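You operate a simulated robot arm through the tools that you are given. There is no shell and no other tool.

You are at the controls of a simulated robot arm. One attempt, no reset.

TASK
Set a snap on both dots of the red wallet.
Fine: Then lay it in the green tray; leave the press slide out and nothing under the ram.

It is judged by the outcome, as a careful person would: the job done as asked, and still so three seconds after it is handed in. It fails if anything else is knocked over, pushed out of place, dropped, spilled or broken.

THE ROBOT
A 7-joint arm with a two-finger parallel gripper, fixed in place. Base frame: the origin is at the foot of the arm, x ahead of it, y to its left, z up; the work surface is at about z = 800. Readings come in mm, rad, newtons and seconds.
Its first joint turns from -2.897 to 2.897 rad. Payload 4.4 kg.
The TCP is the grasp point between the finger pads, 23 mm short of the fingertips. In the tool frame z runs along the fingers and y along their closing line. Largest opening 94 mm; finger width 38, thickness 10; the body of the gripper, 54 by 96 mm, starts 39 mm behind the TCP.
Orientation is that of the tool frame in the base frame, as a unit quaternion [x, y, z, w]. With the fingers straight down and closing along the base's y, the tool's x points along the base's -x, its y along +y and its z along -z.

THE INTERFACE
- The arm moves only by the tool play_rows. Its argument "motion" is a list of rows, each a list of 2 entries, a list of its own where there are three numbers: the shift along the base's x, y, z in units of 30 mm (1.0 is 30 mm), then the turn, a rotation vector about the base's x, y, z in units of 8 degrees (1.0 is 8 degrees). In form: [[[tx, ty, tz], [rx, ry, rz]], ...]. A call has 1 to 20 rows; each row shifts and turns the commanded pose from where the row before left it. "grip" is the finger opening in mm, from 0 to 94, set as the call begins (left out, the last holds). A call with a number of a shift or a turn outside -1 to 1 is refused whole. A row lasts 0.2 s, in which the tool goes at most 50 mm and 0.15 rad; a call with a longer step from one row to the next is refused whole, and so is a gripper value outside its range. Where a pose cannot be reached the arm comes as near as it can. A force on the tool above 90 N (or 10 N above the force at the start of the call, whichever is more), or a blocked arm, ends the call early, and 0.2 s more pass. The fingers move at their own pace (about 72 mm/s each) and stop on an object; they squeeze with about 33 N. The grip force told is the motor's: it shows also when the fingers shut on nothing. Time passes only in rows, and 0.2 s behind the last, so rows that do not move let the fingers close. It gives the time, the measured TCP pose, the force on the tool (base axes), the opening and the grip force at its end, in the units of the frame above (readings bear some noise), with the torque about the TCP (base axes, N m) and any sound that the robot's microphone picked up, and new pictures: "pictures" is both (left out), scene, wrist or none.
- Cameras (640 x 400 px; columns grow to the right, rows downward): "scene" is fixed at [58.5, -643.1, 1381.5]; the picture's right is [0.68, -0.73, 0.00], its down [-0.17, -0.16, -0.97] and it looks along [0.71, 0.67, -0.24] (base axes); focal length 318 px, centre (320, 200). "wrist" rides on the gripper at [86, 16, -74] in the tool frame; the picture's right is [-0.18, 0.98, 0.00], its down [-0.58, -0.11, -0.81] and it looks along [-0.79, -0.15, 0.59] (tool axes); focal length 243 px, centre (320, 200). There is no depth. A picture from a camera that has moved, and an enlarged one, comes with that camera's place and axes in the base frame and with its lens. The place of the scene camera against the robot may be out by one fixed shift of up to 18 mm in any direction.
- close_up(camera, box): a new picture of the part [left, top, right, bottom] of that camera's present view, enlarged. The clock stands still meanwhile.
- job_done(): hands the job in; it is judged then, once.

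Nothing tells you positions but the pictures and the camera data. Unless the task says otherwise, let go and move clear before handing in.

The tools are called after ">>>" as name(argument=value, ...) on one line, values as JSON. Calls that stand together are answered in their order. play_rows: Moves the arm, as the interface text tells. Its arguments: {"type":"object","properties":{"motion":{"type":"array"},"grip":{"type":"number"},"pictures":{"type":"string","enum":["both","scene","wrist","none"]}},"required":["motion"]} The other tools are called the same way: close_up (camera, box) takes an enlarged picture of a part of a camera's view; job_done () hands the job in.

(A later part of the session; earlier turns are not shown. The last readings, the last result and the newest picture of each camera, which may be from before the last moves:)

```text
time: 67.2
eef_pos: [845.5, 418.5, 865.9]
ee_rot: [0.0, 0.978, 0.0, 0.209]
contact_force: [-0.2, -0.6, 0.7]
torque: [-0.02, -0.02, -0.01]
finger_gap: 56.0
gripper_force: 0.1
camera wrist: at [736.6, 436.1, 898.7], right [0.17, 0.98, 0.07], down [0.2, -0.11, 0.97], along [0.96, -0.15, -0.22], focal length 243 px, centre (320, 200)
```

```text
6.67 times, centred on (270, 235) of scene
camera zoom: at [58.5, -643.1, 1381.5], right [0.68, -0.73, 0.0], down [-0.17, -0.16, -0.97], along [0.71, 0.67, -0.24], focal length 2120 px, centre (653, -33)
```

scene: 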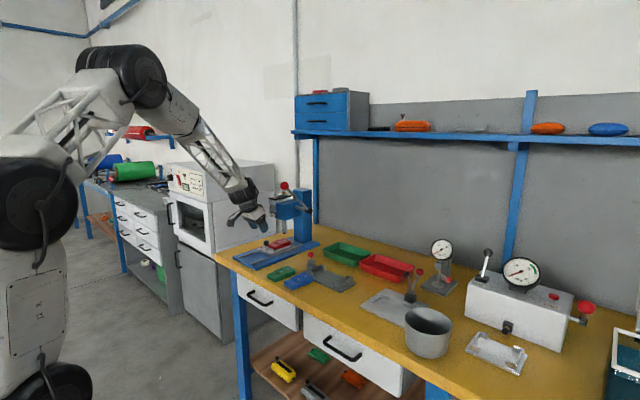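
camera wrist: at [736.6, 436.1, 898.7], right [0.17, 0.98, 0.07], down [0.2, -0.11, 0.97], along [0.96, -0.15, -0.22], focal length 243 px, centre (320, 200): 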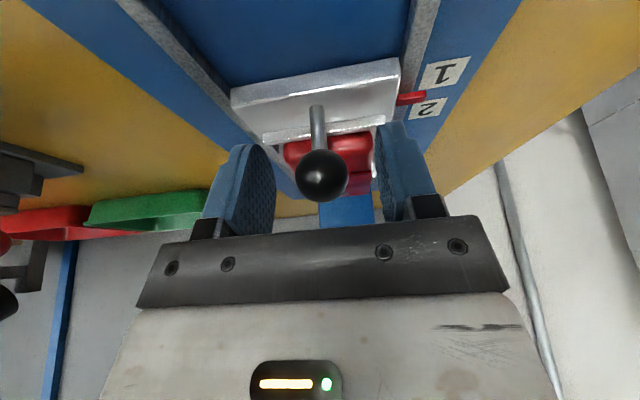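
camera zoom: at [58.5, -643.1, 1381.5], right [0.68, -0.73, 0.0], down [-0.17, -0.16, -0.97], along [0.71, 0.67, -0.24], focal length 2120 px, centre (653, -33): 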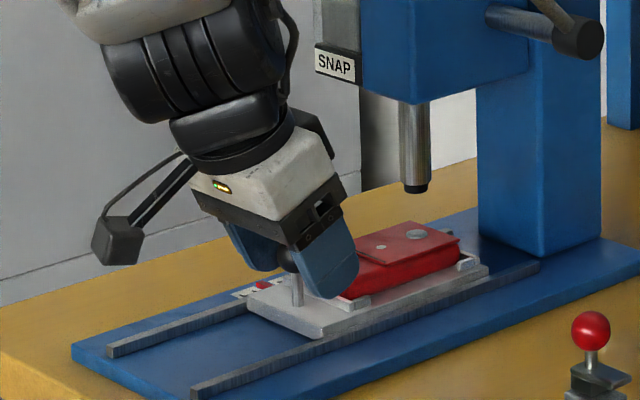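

>>> play_rows(motion=[[[0, 0.03, 0], [0, 0, 0]]], pictures="none")

>>> play_rows(motion=[[[0, 0, 0], [0, 0, 0]], [[0, 0, 0], [0, 0, 0]], [[0, 0, 0], [0, 0, 0]]], grip=10, pictures="none")

```text
time: 67.6
eef_pos: [845.4, 420.1, 866.5]
ee_rot: [0.0, 0.978, 0.0, 0.208]
contact_force: [0.1, 0.0, -0.2]
torque: [-0.05, 0.01, 0.01]
finger_gap: 55.8
gripper_force: 0.1
```

```text
time: 68.4
eef_pos: [846.0, 421.4, 865.4]
ee_rot: [0.0, 0.978, 0.0, 0.208]
contact_force: [0.9, 3.9, 0.1]
torque: [0.04, -0.05, 0.02]
finger_gap: 25.5
gripper_force: 44.6
```

The grip is well centred. I'll push 32 mm to mark 2.

>>> play_rows(motion=[[[0.2, 0, 0], [0, 0, 0]], [[0.4, 0, 0], [0, 0, 0]], [[0.3, 0, 0], [0, 0, 0]], [[0.17, 0, 0], [0, 0, 0]], [[0, 0, 0], [0, 0, 0]]], pictures="both")

>>> close_up(camera="scene", box=[262, 212, 302, 252])

>>> close_up(camera="wrist", box=[380, 50, 460, 130])

```text
time: 69.6
eef_pos: [877.0, 419.6, 866.2]
ee_rot: [-0.001, 0.978, 0.001, 0.207]
contact_force: [1.2, 8.3, 5.0]
torque: [0.04, -0.64, 0.04]
finger_gap: 25.8
gripper_force: 45.0
camera wrist: at [768.0, 437.1, 899.0], right [0.17, 0.98, 0.07], down [0.2, -0.11, 0.97], along [0.96, -0.15, -0.22], focal length 243 px, centre (320, 200)
```

scene: 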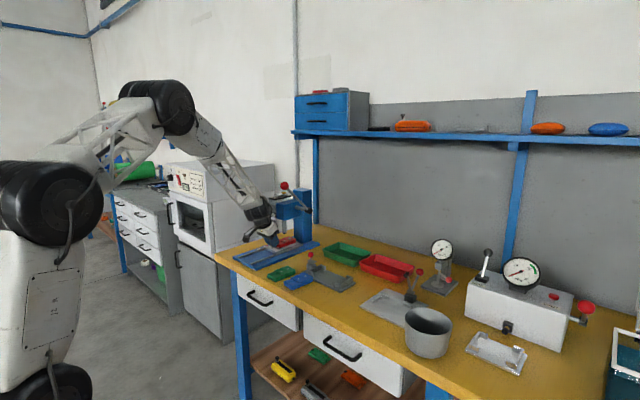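
wrist: 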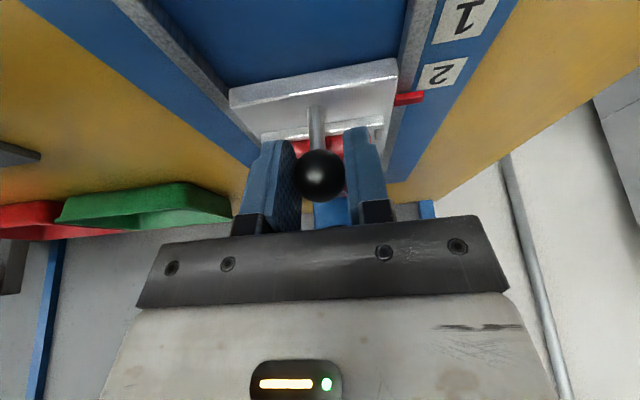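

```text
10.00 times, centred on (282, 232) of scene
camera zoom: at [58.5, -643.1, 1381.5], right [0.68, -0.73, 0.0], down [-0.17, -0.16, -0.97], along [0.71, 0.67, -0.24], focal length 3180 px, centre (700, -120)
```

zoom: 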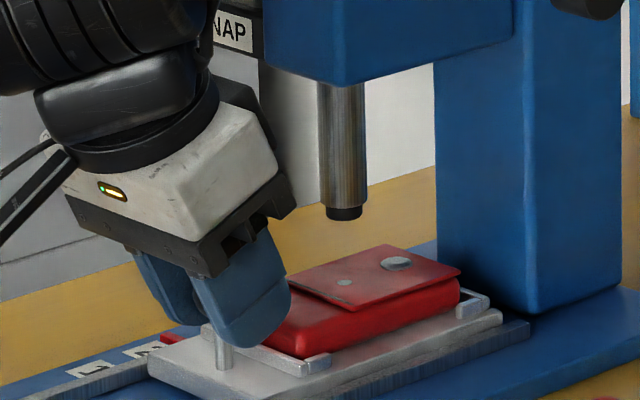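

```text
5.00 times, centred on (420, 90) of wrist
camera zoom: at [768.0, 437.1, 899.0], right [0.17, 0.98, 0.07], down [0.2, -0.11, 0.97], along [0.96, -0.15, -0.22], focal length 1213 px, centre (-180, 750)
```

zoom: 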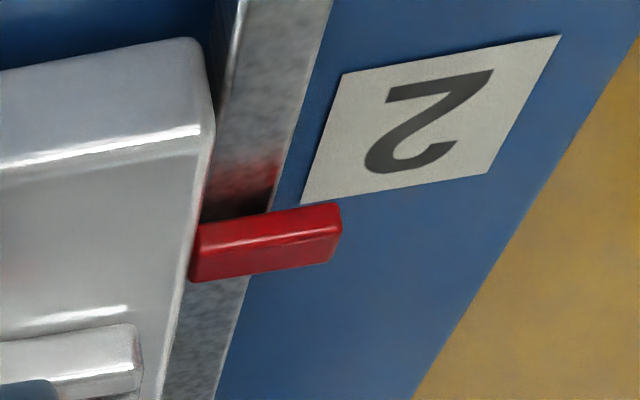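

The pointer sits at mark 2 just as it did at mark 1, and the inner dot is under the ram. I'll release, retreat and feed a second snap.

>>> play_rows(motion=[[[0, 0, 0], [0, 0, 0]], [[0, 0, 0], [0, 0, 0]]], grip=56, pictures="none")

>>> play_rows(motion=[[[-0.2, 0, 0.45], [0, 0, 0]], [[-0.4, 0, 0.8], [0, 0, 0]], [[-0.5, 0, 0.8], [0, 0, 0]], [[-0.7, 0, 0.7], [0, 0, 0]], [[-0.7, 0, 0.6], [0, 0, 0]]])

>>> close_up(camera="scene", box=[262, 212, 302, 252])

>>> close_up(camera="wrist", box=[240, 0, 420, 220])

```text
time: 70.2
eef_pos: [876.5, 419.2, 865.3]
ee_rot: [0.0, 0.978, 0.0, 0.208]
contact_force: [-1.0, -0.9, 0.1]
torque: [0.02, 0.03, 0.03]
finger_gap: 56.0
gripper_force: 0.0
```

```text
time: 71.4
eef_pos: [802.4, 420.2, 965.8]
ee_rot: [0.0, 0.978, 0.0, 0.208]
contact_force: [-0.1, -0.8, -0.2]
torque: [-0.02, -0.02, -0.01]
finger_gap: 56.1
gripper_force: 0.1
camera wrist: at [693.5, 436.7, 998.9], right [0.17, 0.98, 0.07], down [0.2, -0.11, 0.97], along [0.96, -0.15, -0.22], focal length 243 px, centre (320, 200)
```

scene: 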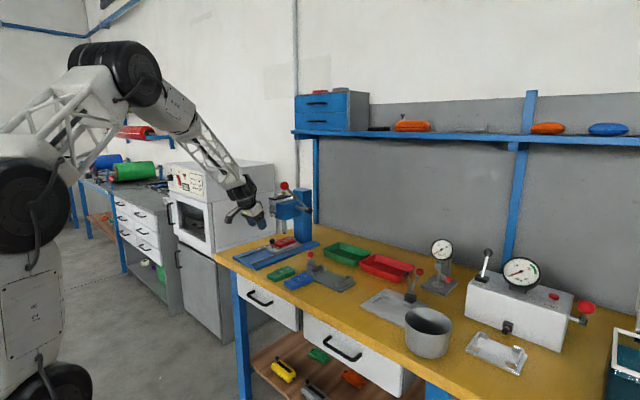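
wrist: 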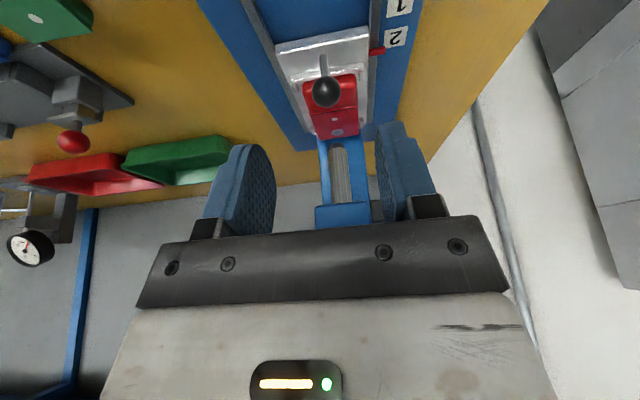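

```text
10.00 times, centred on (282, 232) of scene
camera zoom: at [58.5, -643.1, 1381.5], right [0.68, -0.73, 0.0], down [-0.17, -0.16, -0.97], along [0.71, 0.67, -0.24], focal length 3180 px, centre (700, -120)
```

zoom: 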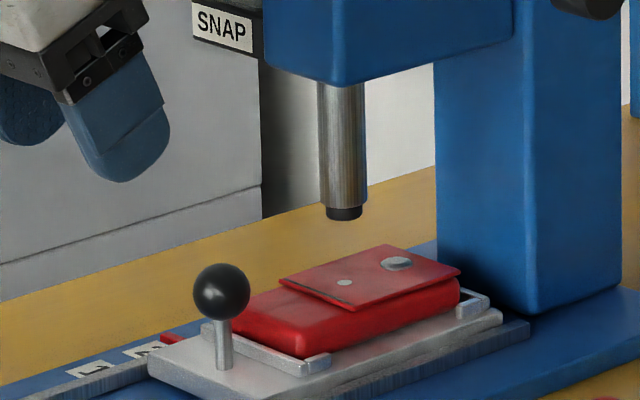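

```text
1.82 times, centred on (330, 110) of wrist
camera zoom: at [693.5, 436.7, 998.9], right [0.17, 0.98, 0.07], down [0.2, -0.11, 0.97], along [0.96, -0.15, -0.22], focal length 441 px, centre (302, 364)
```

zoom: 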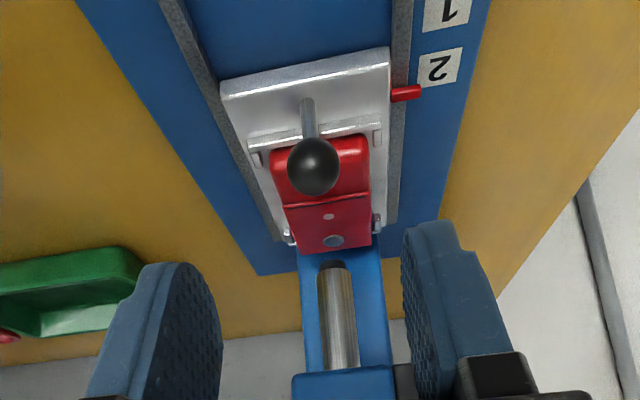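

>>> play_rows(motion=[[[-0.1, 0.3, 0.9], [0, -0.5, 0]], [[0, 0.36, 0.92], [0, -0.75, 0]], [[0, 0.36, 0.92], [0, -0.75, 0]], [[0, 0.36, 0.92], [0, 0, 0]], [[0, 0.36, 0.92], [0, 0, 0]], [[0, 0.36, 0.92], [0, 0, 0]], [[0.8, 0, 0], [0, 0, 0]], [[0.9, 0, 0], [0, 0, 0]], [[0.9, 0, 0], [0, 0, 0]], [[0.9, 0, 0], [0, 0, 0]], [[0.9, 0, 0], [0, 0, 0]], [[0.9, 0, 0], [0, 0, 0]], [[0, 0, 0], [0, 0, 0]]], grip=0, pictures="wrist")

>>> play_rows(motion=[[[0.05, 0, -0.5], [0, 0, 0]], [[0, 0, -0.5], [0, 0, 0]], [[0, 0, -0.35], [0, 0, 0]], [[0, 0, 0], [0, 0, 0]]])

>>> close_up(camera="scene", box=[255, 165, 315, 207])

>>> close_up(camera="wrist", box=[220, 50, 420, 220])

```text
time: 74.2
eef_pos: [957.8, 482.9, 1131.4]
ee_rot: [0.001, 0.94, 0.0, 0.342]
contact_force: [0.1, 0.4, -0.2]
torque: [0.03, -0.02, -0.01]
finger_gap: 0.0
gripper_force: 33.3
camera wrist: at [844.4, 500.1, 1133.4], right [0.14, 0.98, 0.12], down [-0.07, -0.11, 0.99], along [0.99, -0.15, 0.06], focal length 243 px, centre (320, 200)
```

wrist: 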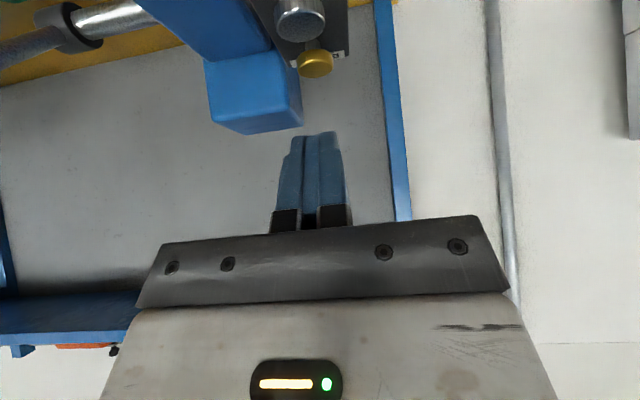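

```text
time: 75.2
eef_pos: [958.4, 482.8, 1091.4]
ee_rot: [0.0, 0.939, 0.0, 0.343]
contact_force: [-0.2, 0.2, -0.5]
torque: [0.02, -0.01, 0.0]
finger_gap: 0.1
gripper_force: 33.3
camera wrist: at [845.5, 499.8, 1092.4], right [0.14, 0.98, 0.12], down [-0.07, -0.11, 0.99], along [0.99, -0.15, 0.06], focal length 243 px, centre (320, 200)
```

scene: 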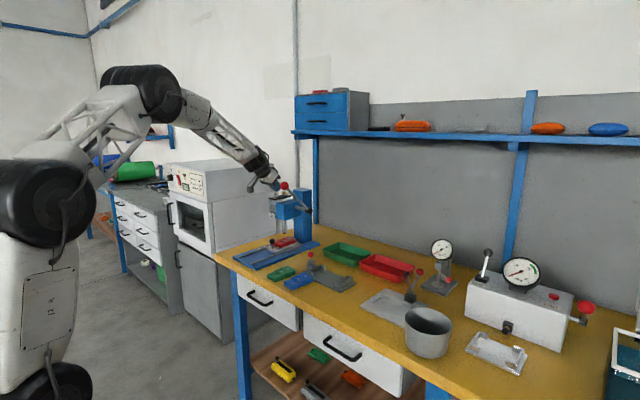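
wrist: 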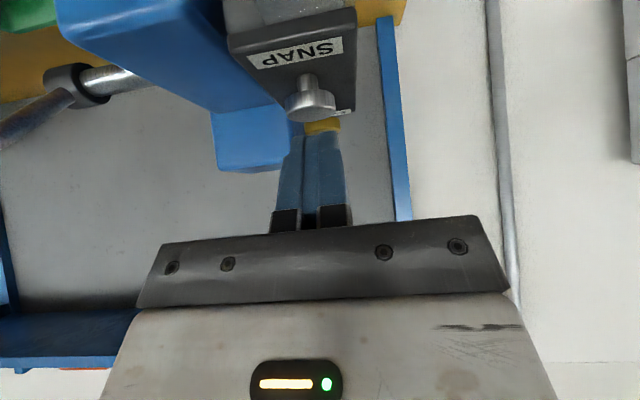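

```text
9.52 times, centred on (285, 186) of scene
camera zoom: at [58.5, -643.1, 1381.5], right [0.68, -0.73, 0.0], down [-0.17, -0.16, -0.97], along [0.71, 0.67, -0.24], focal length 3028 px, centre (653, 333)
```

zoom: 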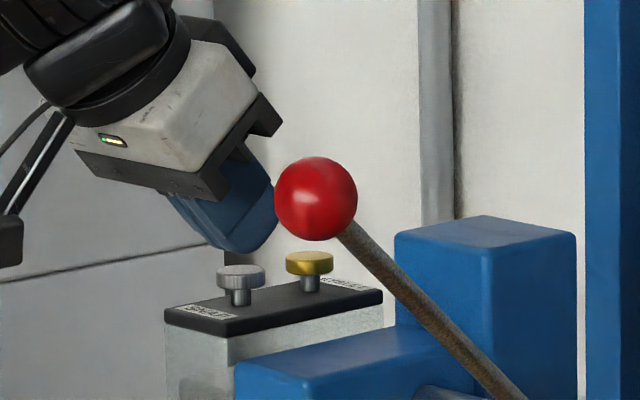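

```text
2.35 times, centred on (320, 135) of wrist
camera zoom: at [845.5, 499.8, 1092.4], right [0.14, 0.98, 0.12], down [-0.07, -0.11, 0.99], along [0.99, -0.15, 0.06], focal length 571 px, centre (320, 353)
```

zoom: 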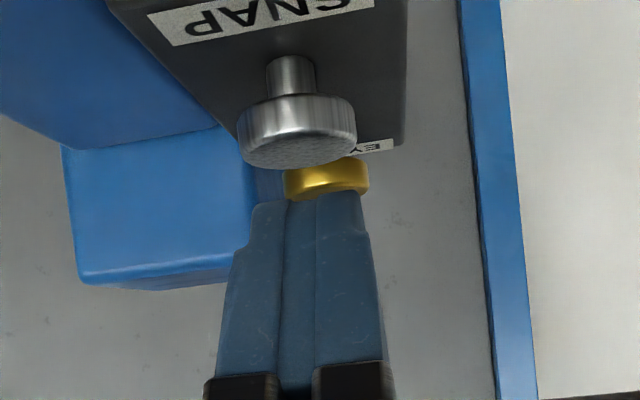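

>>> play_rows(motion=[[[0.08, 0, -0.1], [0, 0, 0]], [[0, 0, -0.1], [0, 0, 0]], [[0, 0, -0.1], [0, 0, 0]], [[0, 0, -0.08], [0, 0, 0]], [[0, 0, 0], [0, 0, 0]]], pictures="scene")

>>> close_up(camera="scene", box=[255, 165, 315, 207])

```text
time: 76.4
eef_pos: [962.1, 483.0, 1081.2]
ee_rot: [0.0, 0.94, 0.0, 0.342]
contact_force: [0.2, 0.6, 3.8]
torque: [0.0, -0.02, -0.01]
finger_gap: 0.0
gripper_force: 32.8
heard: click
```

scene: 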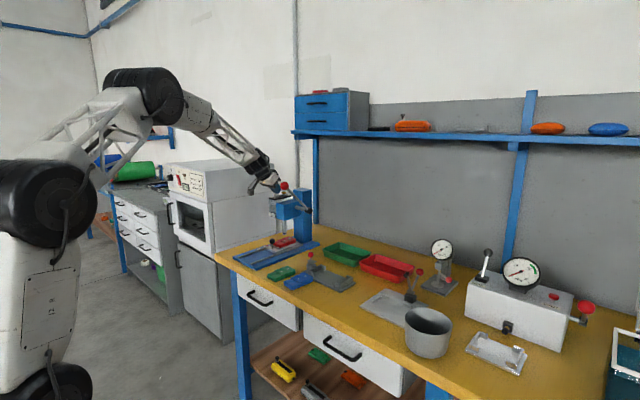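

```text
9.52 times, centred on (285, 186) of scene
camera zoom: at [58.5, -643.1, 1381.5], right [0.68, -0.73, 0.0], down [-0.17, -0.16, -0.97], along [0.71, 0.67, -0.24], focal length 3028 px, centre (653, 333)
```

zoom: 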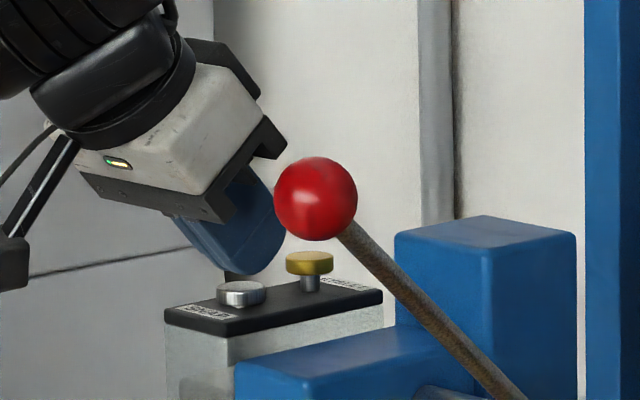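

Another click, so the second snap is fed. I'll lift off, check the ram tip, then move above the lever knob.

>>> play_rows(motion=[[[0, 0, 0.4], [0, 0, 0]], [[0, 0, 0.8], [0, 0, 0]], [[0, 0, 0.8], [0, 0, 0]], [[-0.6, 0, 0.6], [0, 0, 0]], [[0, 0, 0.8], [0, 0, 0]], [[0, 0, 0.8], [0, 0, 0]], [[0, 0, 0.8], [0, 0, 0]], [[-0.43, -0.95, 0], [0, 0.83, 0]], [[-0.43, -0.95, 0], [0, 0.83, 0]], [[-0.43, -0.95, 0], [0, 0.83, 0]], [[-0.43, -0.96, 0], [0, 0.83, 0]], [[-0.43, -0.96, 0], [0, 0.84, 0]], [[-0.43, -0.96, 0], [0, 0.84, 0]], [[0, 0, 0], [0, 0, 0]]], grip=62)

>>> close_up(camera="scene", box=[262, 212, 302, 252])

>>> close_up(camera="wrist", box=[220, 20, 420, 220])

```text
time: 79.4
eef_pos: [866.7, 310.3, 1229.3]
ee_rot: [-0.001, 1.0, 0.0, -0.001]
contact_force: [0.0, 1.1, -0.3]
torque: [0.02, -0.03, -0.02]
finger_gap: 62.1
gripper_force: 0.1
camera wrist: at [781.0, 327.4, 1304.4], right [0.18, 0.98, 0.0], down [0.58, -0.11, 0.81], along [0.79, -0.15, -0.59], focal length 243 px, centre (320, 200)
```

scene: 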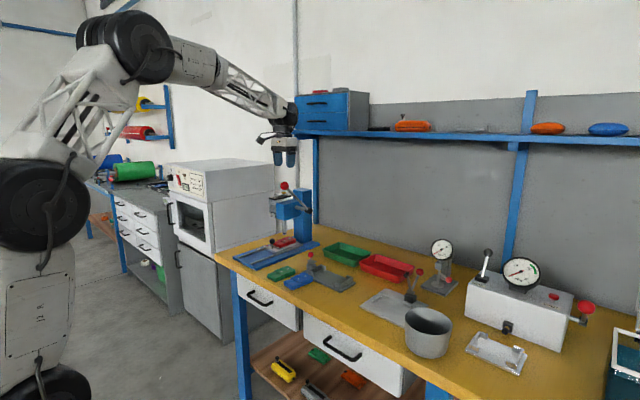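
wrist: 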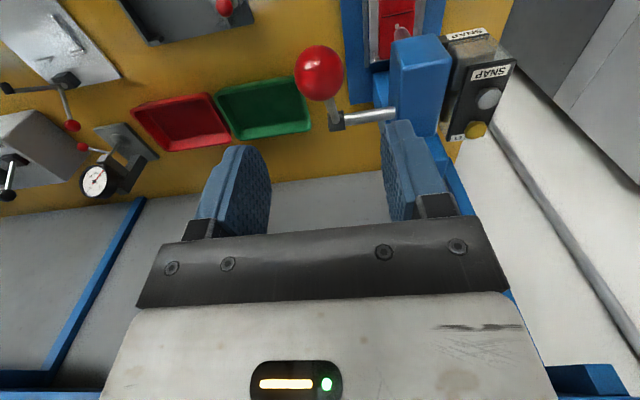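

```text
10.00 times, centred on (282, 232) of scene
camera zoom: at [58.5, -643.1, 1381.5], right [0.68, -0.73, 0.0], down [-0.17, -0.16, -0.97], along [0.71, 0.67, -0.24], focal length 3180 px, centre (700, -120)
```

zoom: 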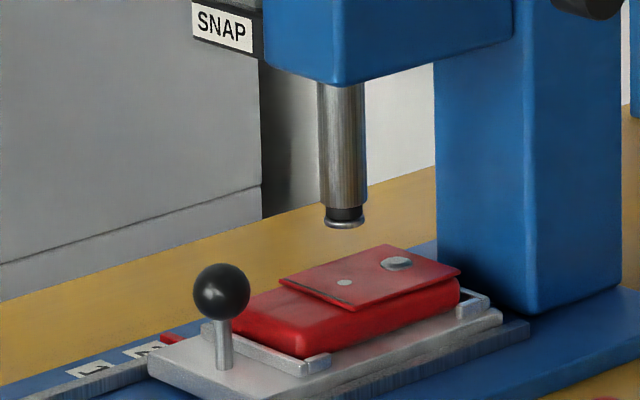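

```text
2.00 times, centred on (320, 120) of wrist
camera zoom: at [781.0, 327.4, 1304.4], right [0.18, 0.98, 0.0], down [0.58, -0.11, 0.81], along [0.79, -0.15, -0.59], focal length 485 px, centre (320, 360)
```

zoom: 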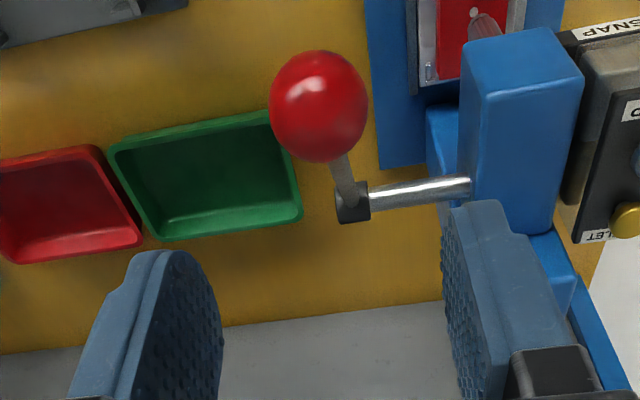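

The second snap is on the ram over the inner dot. I'll lower around the lever knob, a bit deeper this time so the palm takes the load.

>>> play_rows(motion=[[[0, 0, -0.8], [0, 0, 0]], [[0, 0, -1], [0, 0, 0]], [[0, 0, -1], [0, 0, 0]], [[0.02, 0, -1], [0, 0, 0]], [[0, 0, 0], [0, 0, 0]]], pictures="wrist")

>>> play_rows(motion=[[[0, 0, 0], [0, 0, 0]], [[0, 0, 0], [0, 0, 0]], [[0, 0, 0], [0, 0, 0]]], grip=20, pictures="none")

```text
time: 80.6
eef_pos: [867.0, 311.3, 1114.3]
ee_rot: [0.0, 1.0, -0.001, 0.0]
contact_force: [-0.2, 0.1, 1.4]
torque: [-0.03, 0.01, 0.01]
finger_gap: 61.8
gripper_force: 0.0
camera wrist: at [781.5, 327.6, 1189.8], right [0.18, 0.98, 0.0], down [0.58, -0.11, 0.81], along [0.79, -0.15, -0.59], focal length 243 px, centre (320, 200)
```

wrist: 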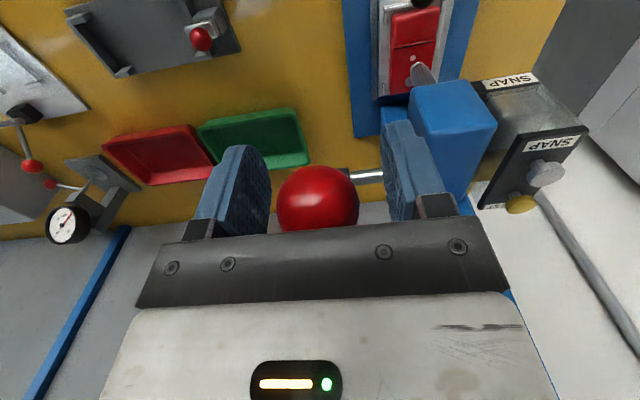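

```text
time: 81.4
eef_pos: [867.0, 309.7, 1115.0]
ee_rot: [0.0, 1.0, 0.0, 0.0]
contact_force: [-1.1, -11.9, -1.5]
torque: [0.19, -0.07, 0.01]
finger_gap: 35.4
gripper_force: 45.3
```

>>> play_rows(motion=[[[-0.353, 0, -0.4], [0, 0, 0]], [[-0.317, 0, -0.433], [0, 0, 0]], [[-0.28, 0, -0.457], [0, 0, 0]], [[-0.237, 0, -0.48], [0, 0, 0]], [[-0.197, 0, -0.497], [0, 0, 0]], [[-0.15, 0, -0.513], [0, 0, 0]], [[-0.107, 0, -0.523], [0, 0, 0]], [[0, 0, 0], [0, 0, 0]]], pictures="scene")

>>> close_up(camera="scene", box=[255, 192, 305, 252])

```text
time: 83.2
eef_pos: [817.5, 309.4, 1015.0]
ee_rot: [0.0, 1.0, 0.0, -0.001]
contact_force: [0.8, -34.7, -0.9]
torque: [0.75, 1.14, 0.06]
finger_gap: 35.4
gripper_force: 44.9
```

scene: 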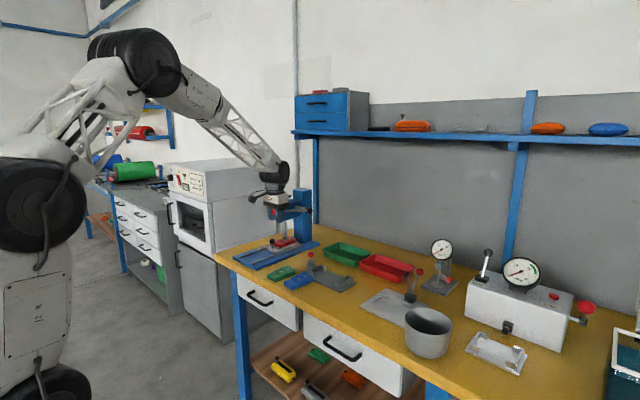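

```text
6.67 times, centred on (280, 222) of scene
camera zoom: at [58.5, -643.1, 1381.5], right [0.68, -0.73, 0.0], down [-0.17, -0.16, -0.97], along [0.71, 0.67, -0.24], focal length 2120 px, centre (587, 53)
```

zoom: 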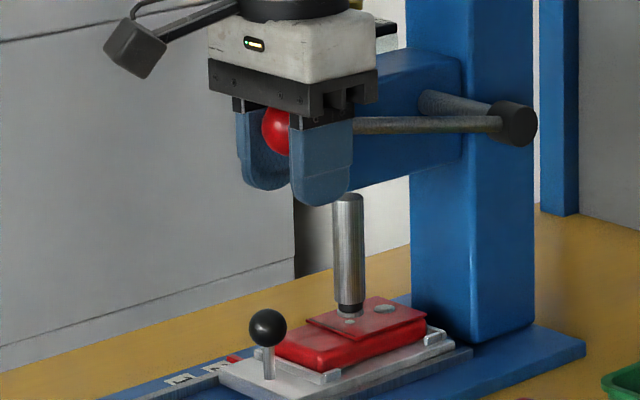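

Nearly there. I'll take the final part of the stroke in small steps.

>>> play_rows(motion=[[[-0.035, 0.02, -0.265], [0, 0, 0]], [[-0.025, 0.02, -0.267], [0, 0, 0]], [[0, 0, 0], [0, 0, 0]]], pictures="none")

>>> play_rows(motion=[[[-0.01, 0, -0.2], [0, 0, 0]], [[0, 0, -0.15], [0, 0, 0]], [[0, 0, 0], [0, 0, 0]]], pictures="scene")

>>> close_up(camera="scene", box=[255, 192, 305, 252])

```text
time: 84.0
eef_pos: [815.6, 312.3, 1000.2]
ee_rot: [0.002, 1.0, 0.0, 0.0]
contact_force: [-4.8, -71.9, 11.2]
torque: [1.53, -0.98, 0.05]
finger_gap: 35.3
gripper_force: 44.7
```

```text
time: 84.8
eef_pos: [813.9, 312.2, 989.5]
ee_rot: [0.0, 1.0, 0.0, 0.0]
contact_force: [-12.7, -39.0, 7.0]
torque: [0.71, -0.51, -0.16]
finger_gap: 39.5
gripper_force: 21.6
```

scene: 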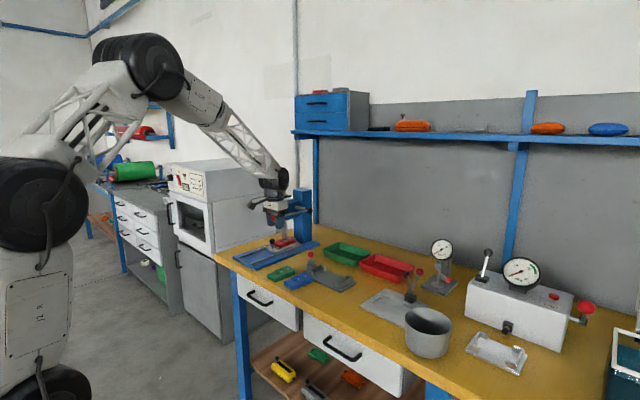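

```text
6.67 times, centred on (280, 222) of scene
camera zoom: at [58.5, -643.1, 1381.5], right [0.68, -0.73, 0.0], down [-0.17, -0.16, -0.97], along [0.71, 0.67, -0.24], focal length 2120 px, centre (587, 53)
```

zoom: 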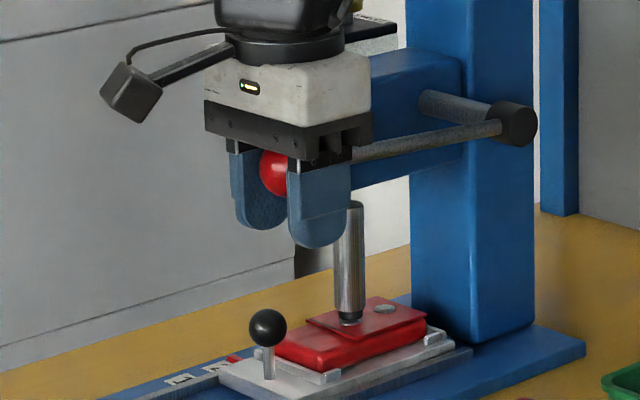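

>>> play_rows(motion=[[[0.02, -0.06, 0], [0, 0, 0]], [[0, 0, -0.1], [0, 0, 0]], [[0, 0, 0], [0, 0, 0]]], pictures="none")

>>> play_rows(motion=[[[0, 0, -0.1], [0, 0, 0]], [[0, 0, 0], [0, 0, 0]]], pictures="scene")

>>> close_up(camera="scene", box=[255, 192, 305, 252])

```text
time: 85.6
eef_pos: [816.8, 310.6, 986.7]
ee_rot: [0.001, 1.0, 0.0, 0.0]
contact_force: [-12.3, -28.8, 9.2]
torque: [0.63, -0.7, 0.1]
finger_gap: 35.3
gripper_force: 45.2
```

```text
time: 86.2
eef_pos: [815.6, 310.6, 985.1]
ee_rot: [0.001, 1.0, 0.0, 0.002]
contact_force: [-23.0, -32.3, 23.4]
torque: [0.65, -0.8, 0.05]
finger_gap: 35.3
gripper_force: 45.6
```

scene: 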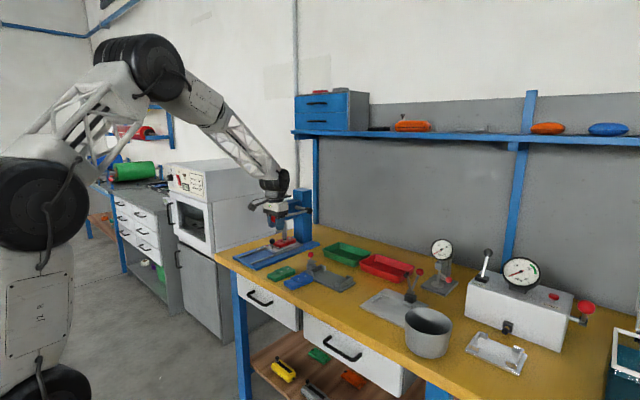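

```text
6.67 times, centred on (280, 222) of scene
camera zoom: at [58.5, -643.1, 1381.5], right [0.68, -0.73, 0.0], down [-0.17, -0.16, -0.97], along [0.71, 0.67, -0.24], focal length 2120 px, centre (587, 53)
```

zoom: 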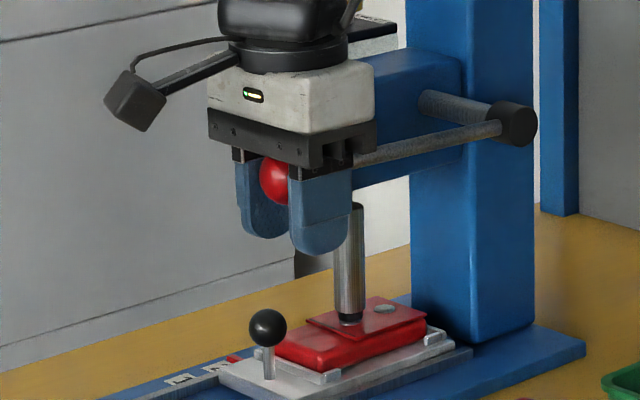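

>>> play_rows(motion=[[[-0.02, -0.02, -0.06], [0, 0, 0]], [[0, 0, 0], [0, 0, 0]]], pictures="none")

>>> play_rows(motion=[[[0, 0, -0.04], [0, 0, 0]], [[0, 0, 0], [0, 0, 0]]], pictures="scene")

>>> close_up(camera="scene", box=[262, 212, 302, 252])

```text
time: 86.8
eef_pos: [815.9, 310.8, 984.3]
ee_rot: [0.0, 1.0, 0.001, 0.002]
contact_force: [-9.4, -18.6, 42.2]
torque: [0.38, -0.3, 0.05]
finger_gap: 34.9
gripper_force: 44.4
```

```text
time: 87.4
eef_pos: [815.6, 310.1, 983.3]
ee_rot: [0.0, 1.0, 0.0, 0.002]
contact_force: [-6.5, -11.7, 67.3]
torque: [0.13, -0.46, 0.06]
finger_gap: 35.3
gripper_force: 44.8
```

scene: 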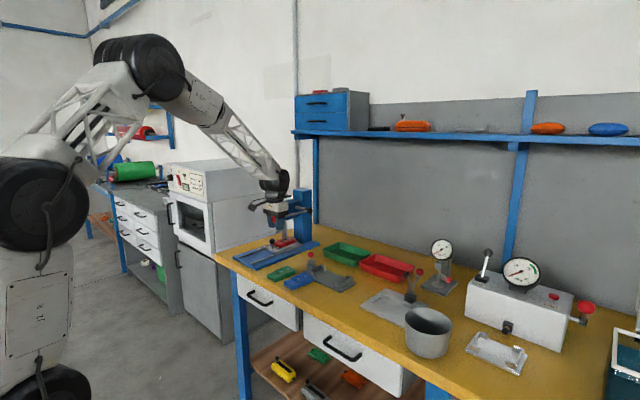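

```text
10.00 times, centred on (282, 232) of scene
camera zoom: at [58.5, -643.1, 1381.5], right [0.68, -0.73, 0.0], down [-0.17, -0.16, -0.97], along [0.71, 0.67, -0.24], focal length 3180 px, centre (700, -120)
```

zoom: 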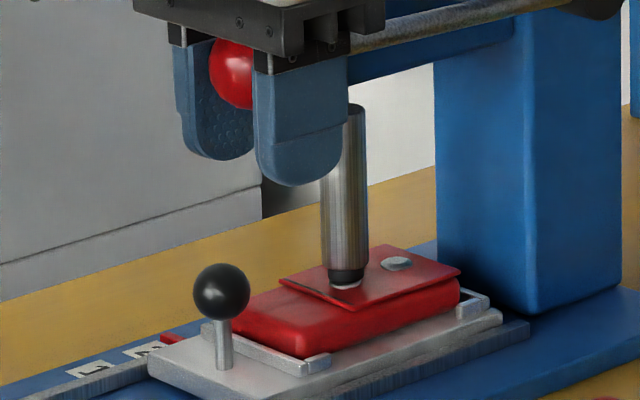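

>>> play_rows(motion=[[[0, 0, -0.025], [0, 0, 0]], [[0, 0, 0], [0, 0, 0]]], pictures="none")

>>> play_rows(motion=[[[0, 0, 0.15], [0, 0, 0]], [[0.013, 0, 0.533], [0, 0, 0]], [[0.06, 0, 0.533], [0, 0, 0]], [[0.107, 0, 0.523], [0, 0, 0]], [[0.15, 0, 0.513], [0, 0, 0]], [[0, 0, 0], [0, 0, 0]]], pictures="scene")

>>> close_up(camera="scene", box=[266, 226, 296, 252])

```text
time: 88.0
eef_pos: [816.3, 310.5, 982.8]
ee_rot: [0.001, 1.0, 0.0, 0.002]
contact_force: [2.2, -4.4, 85.3]
torque: [0.08, -0.29, 0.04]
finger_gap: 35.1
gripper_force: 45.2
```

```text
time: 89.4
eef_pos: [826.2, 309.6, 1048.3]
ee_rot: [-0.001, 1.0, 0.001, 0.0]
contact_force: [10.7, 18.3, -1.1]
torque: [-0.41, 0.28, 0.03]
finger_gap: 35.1
gripper_force: 45.1
```

scene: 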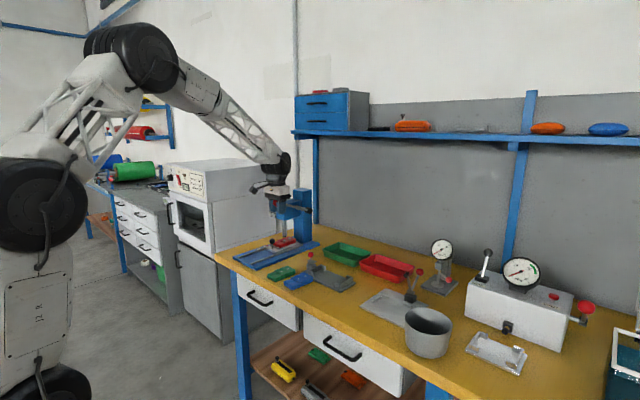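

```text
15.38 times, centred on (281, 239) of scene
camera zoom: at [58.5, -643.1, 1381.5], right [0.68, -0.73, 0.0], down [-0.17, -0.16, -0.97], along [0.71, 0.67, -0.24], focal length 4892 px, centre (920, -400)
```

zoom: 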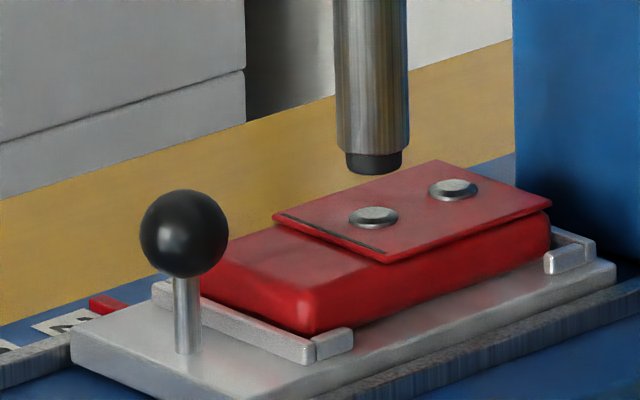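

Both snaps are set. I'll return the lever fully and let go of it.

>>> play_rows(motion=[[[0.197, 0, 0.497], [0, 0, 0]], [[0.237, 0, 0.48], [0, 0, 0]], [[0.28, 0, 0.457], [0, 0, 0]], [[0.317, 0, 0.433], [0, 0, 0]], [[0.27, 0, 0.32], [0, 0, 0]], [[0, 0, 0], [0, 0, 0]]], pictures="none")

>>> play_rows(motion=[[[0, 0, 0], [0, 0, 0]], [[0, 0, 0], [0, 0, 0]]], grip=66, pictures="none")

>>> play_rows(motion=[[[0, 0, 0.5], [0, 0, 0]], [[0, 0, 0.9], [0, 0, 0]], [[0, 0, 0.9], [0, 0, 0]], [[-0.1, 0, 0.9], [0, 0, 0]], [[-0.2, 0, 0.7], [0, 0, 0]]])

>>> close_up(camera="scene", box=[245, 165, 325, 255])

>>> close_up(camera="wrist", box=[100, 0, 340, 180])

```text
time: 90.8
eef_pos: [864.5, 309.3, 1112.2]
ee_rot: [0.0, 1.0, 0.0, -0.001]
contact_force: [-20.5, 14.7, -14.2]
torque: [-0.35, -0.02, 0.02]
finger_gap: 35.2
gripper_force: 44.9
```

```text
time: 91.4
eef_pos: [865.2, 309.9, 1113.5]
ee_rot: [0.0, 1.0, 0.0, 0.0]
contact_force: [-0.8, -0.2, 0.0]
torque: [-0.01, -0.03, -0.02]
finger_gap: 65.8
gripper_force: 0.2
```

```text
time: 92.6
eef_pos: [855.4, 310.2, 1229.2]
ee_rot: [0.0, 1.0, 0.0, 0.0]
contact_force: [0.2, 0.0, -0.6]
torque: [-0.01, 0.0, 0.01]
finger_gap: 66.2
gripper_force: 0.1
camera wrist: at [769.7, 327.3, 1304.6], right [0.18, 0.98, 0.0], down [0.58, -0.11, 0.81], along [0.79, -0.15, -0.59], focal length 243 px, centre (320, 200)
```

scene: 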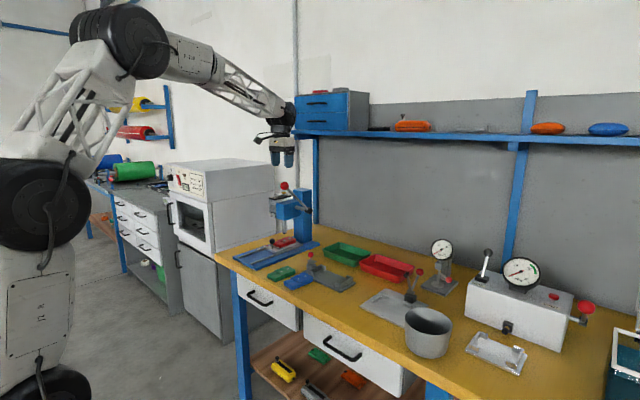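
wrist: 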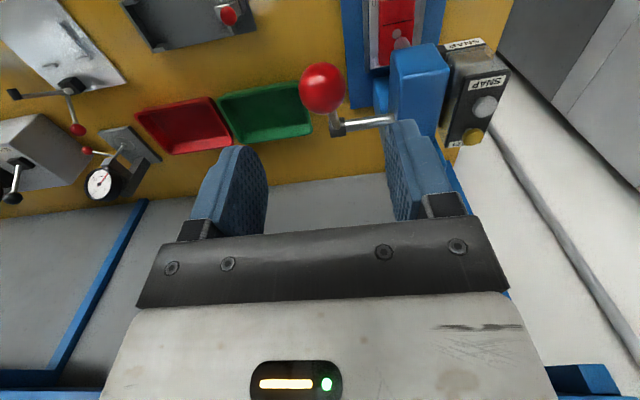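

```text
4.44 times, centred on (285, 210) of scene
camera zoom: at [58.5, -643.1, 1381.5], right [0.68, -0.73, 0.0], down [-0.17, -0.16, -0.97], along [0.71, 0.67, -0.24], focal length 1413 px, centre (476, 156)
```

zoom: 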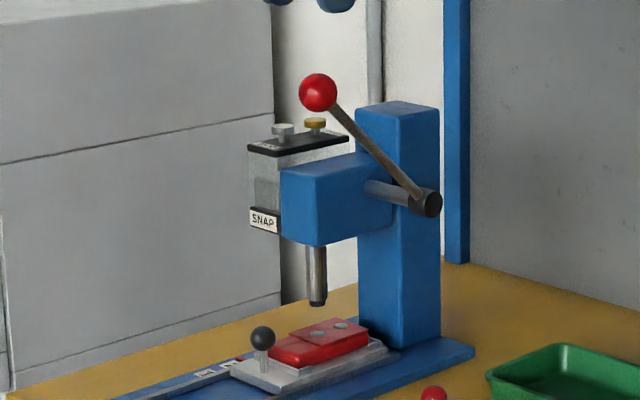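

```text
2.22 times, centred on (220, 90) of wrist
camera zoom: at [769.7, 327.3, 1304.6], right [0.18, 0.98, 0.0], down [0.58, -0.11, 0.81], along [0.79, -0.15, -0.59], focal length 539 px, centre (542, 444)
```

zoom: 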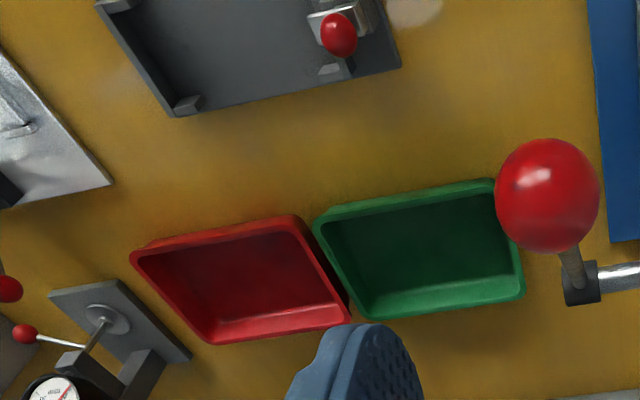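

Both snaps are set and the lever is up. The green tray (rim about x 1007–1132, y 63–241) is far out, so I'll look at its interior before planning the placement.

>>> close_up(camera="scene", box=[315, 235, 385, 275])

>>> close_up(camera="wrist", box=[205, 70, 325, 150])

```text
9.14 times, centred on (350, 255) of scene
camera zoom: at [58.5, -643.1, 1381.5], right [0.68, -0.73, 0.0], down [-0.17, -0.16, -0.97], along [0.71, 0.67, -0.24], focal length 2907 px, centre (46, -303)
```

zoom: 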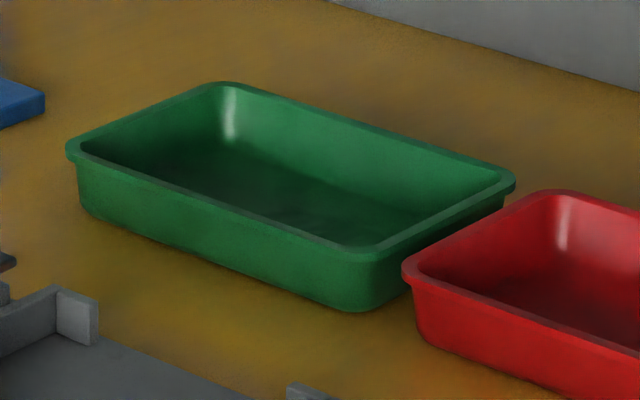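

```text
5.00 times, centred on (265, 110) of wrist
camera zoom: at [769.7, 327.3, 1304.6], right [0.18, 0.98, 0.0], down [0.58, -0.11, 0.81], along [0.79, -0.15, -0.59], focal length 1213 px, centre (595, 650)
```

zoom: 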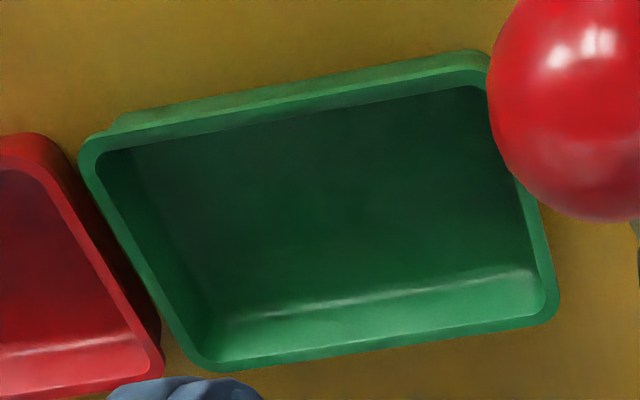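

The tray interior is about 110 mm (x) by 165 mm (y). The wallet will fit lengthwise along x, placed with a leaned-back tool. I'll get a closer look at the tray first.

>>> play_rows(motion=[[[0.2, -0.95, 0], [0, 0, 0]], [[0.2, -0.95, 0], [0, 0, 0]], [[0.2, -0.95, 0], [0, 0, 0]], [[0.2, -0.95, 0], [0, 0, 0]], [[0.3, -0.37, -0.5], [0, 0, 0]], [[0.43, 0, -0.95], [0, 0, 0]], [[0.43, 0, -0.95], [0, 0, 0]], [[0.43, 0, -0.95], [0, 0, 0]], [[0.43, 0, -0.95], [0, 0, 0]], [[0, 0, 0], [0, 0, 0]]])

>>> close_up(camera="wrist", box=[200, 30, 400, 180])

```text
time: 94.8
eef_pos: [939.1, 185.1, 1100.3]
ee_rot: [0.0, 1.0, 0.0, 0.0]
contact_force: [0.4, -0.7, 0.0]
torque: [-0.03, -0.02, 0.02]
finger_gap: 66.0
gripper_force: 0.0
camera wrist: at [853.7, 201.6, 1175.7], right [0.18, 0.98, 0.0], down [0.58, -0.11, 0.81], along [0.79, -0.15, -0.59], focal length 243 px, centre (320, 200)
```

scene: 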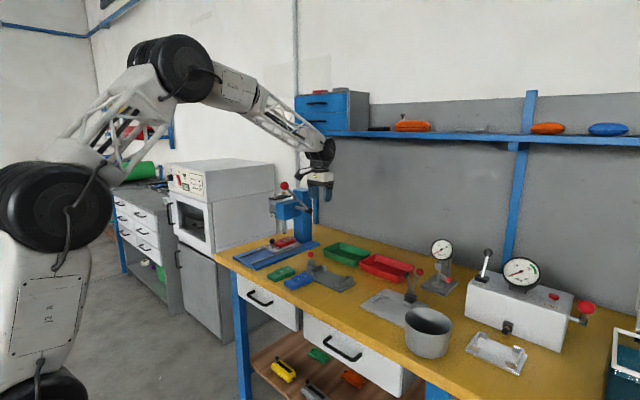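
wrist: 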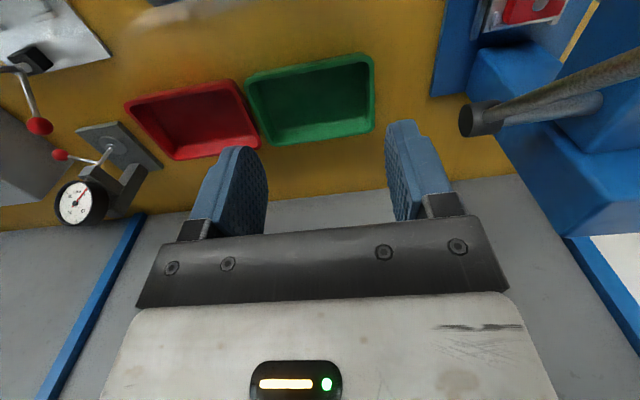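

```text
2.67 times, centred on (300, 105) of wrist
camera zoom: at [853.7, 201.6, 1175.7], right [0.18, 0.98, 0.0], down [0.58, -0.11, 0.81], along [0.79, -0.15, -0.59], focal length 647 px, centre (373, 453)
```

zoom: 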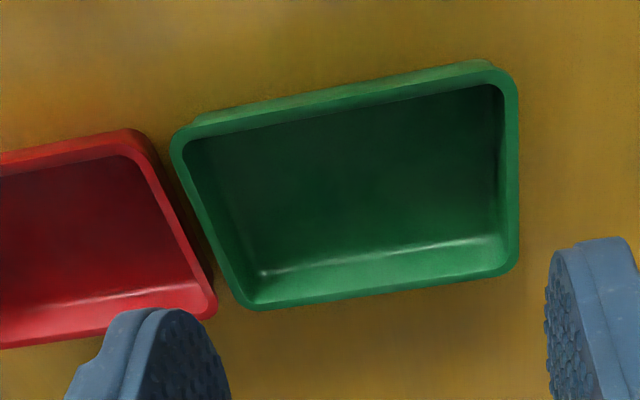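

The interior measures about x 1017–1124 and y 68–236. Before fetching the wallet I'll test, empty-handed, that a 30° lean reaches over the tray.

>>> play_rows(motion=[[[0.4, 0, -0.7], [0, -0.9375, 0]], [[0.4, 0, -0.7], [0, -0.9375, 0]], [[0.4, 0, -0.7], [0, -0.9375, 0]], [[0.4, 0, -0.7], [0, -0.9375, 0]], [[0.78, 0, -0.9], [0, 0, 0]], [[0.78, 0, -0.9], [0, 0, 0]], [[0.78, 0, -0.9], [0, 0, 0]], [[0, 0, 0], [0, 0, 0]]])

>>> close_up(camera="scene", box=[290, 190, 410, 280])

```text
time: 96.6
eef_pos: [1060.1, 184.5, 935.7]
ee_rot: [0.0, 0.966, 0.0, 0.258]
contact_force: [0.1, 0.2, 0.6]
torque: [0.0, 0.0, -0.03]
finger_gap: 66.3
gripper_force: 0.0
camera wrist: at [947.6, 202.2, 957.8], right [0.16, 0.98, 0.09], down [0.1, -0.11, 0.99], along [0.98, -0.15, -0.12], focal length 243 px, centre (320, 200)
```

scene: 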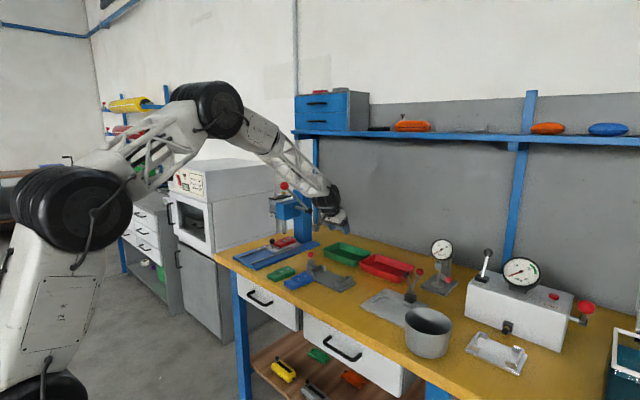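
wrist: 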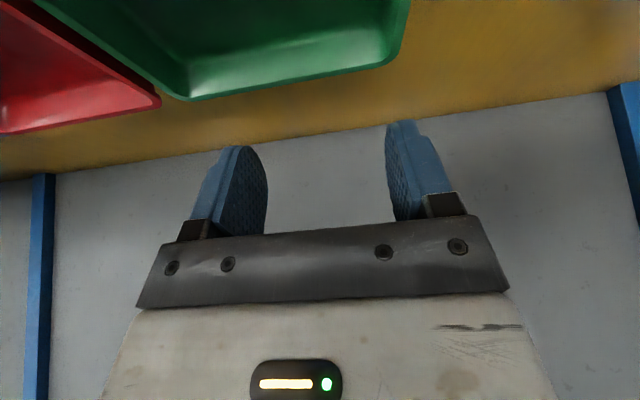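

```text
4.44 times, centred on (350, 235) of scene
camera zoom: at [58.5, -643.1, 1381.5], right [0.68, -0.73, 0.0], down [-0.17, -0.16, -0.97], along [0.71, 0.67, -0.24], focal length 1413 px, centre (187, 44)
```

zoom: 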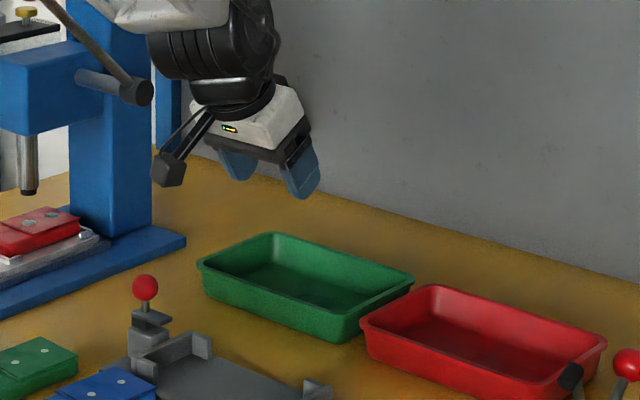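

>>> play_rows(motion=[[[0, 0, -0.9], [0, 0, 0]], [[0, 0, -0.9], [0, 0, 0]], [[0, 0, -0.3], [0, 0, 0]], [[0, 0, 0], [0, 0, 0]]])

>>> close_up(camera="scene", box=[290, 190, 410, 280])

```text
time: 97.6
eef_pos: [1059.4, 185.0, 872.4]
ee_rot: [0.0, 0.966, 0.001, 0.258]
contact_force: [-1.0, 0.4, -0.2]
torque: [0.0, 0.0, -0.03]
finger_gap: 65.9
gripper_force: 0.0
camera wrist: at [946.9, 201.7, 893.9], right [0.16, 0.98, 0.09], down [0.1, -0.11, 0.99], along [0.98, -0.15, -0.12], focal length 243 px, centre (320, 200)
```

scene: 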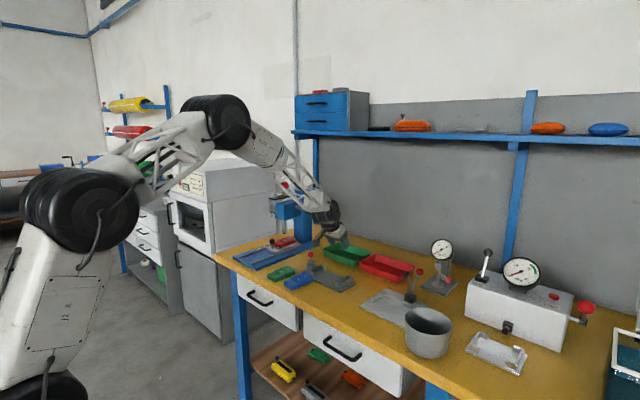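
wrist: 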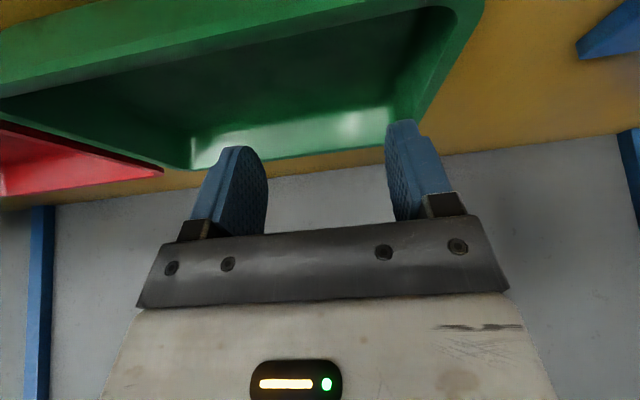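

```text
4.44 times, centred on (350, 235) of scene
camera zoom: at [58.5, -643.1, 1381.5], right [0.68, -0.73, 0.0], down [-0.17, -0.16, -0.97], along [0.71, 0.67, -0.24], focal length 1413 px, centre (187, 44)
```

zoom: 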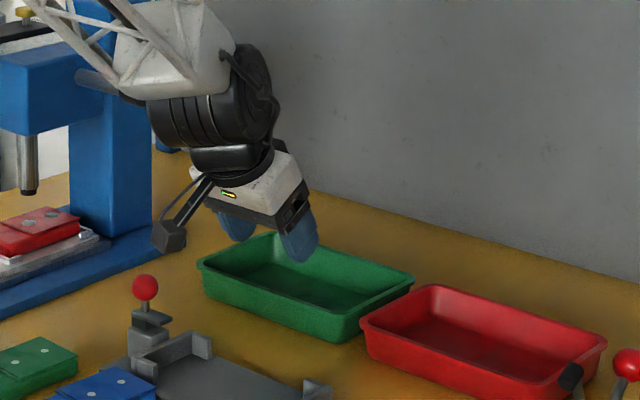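

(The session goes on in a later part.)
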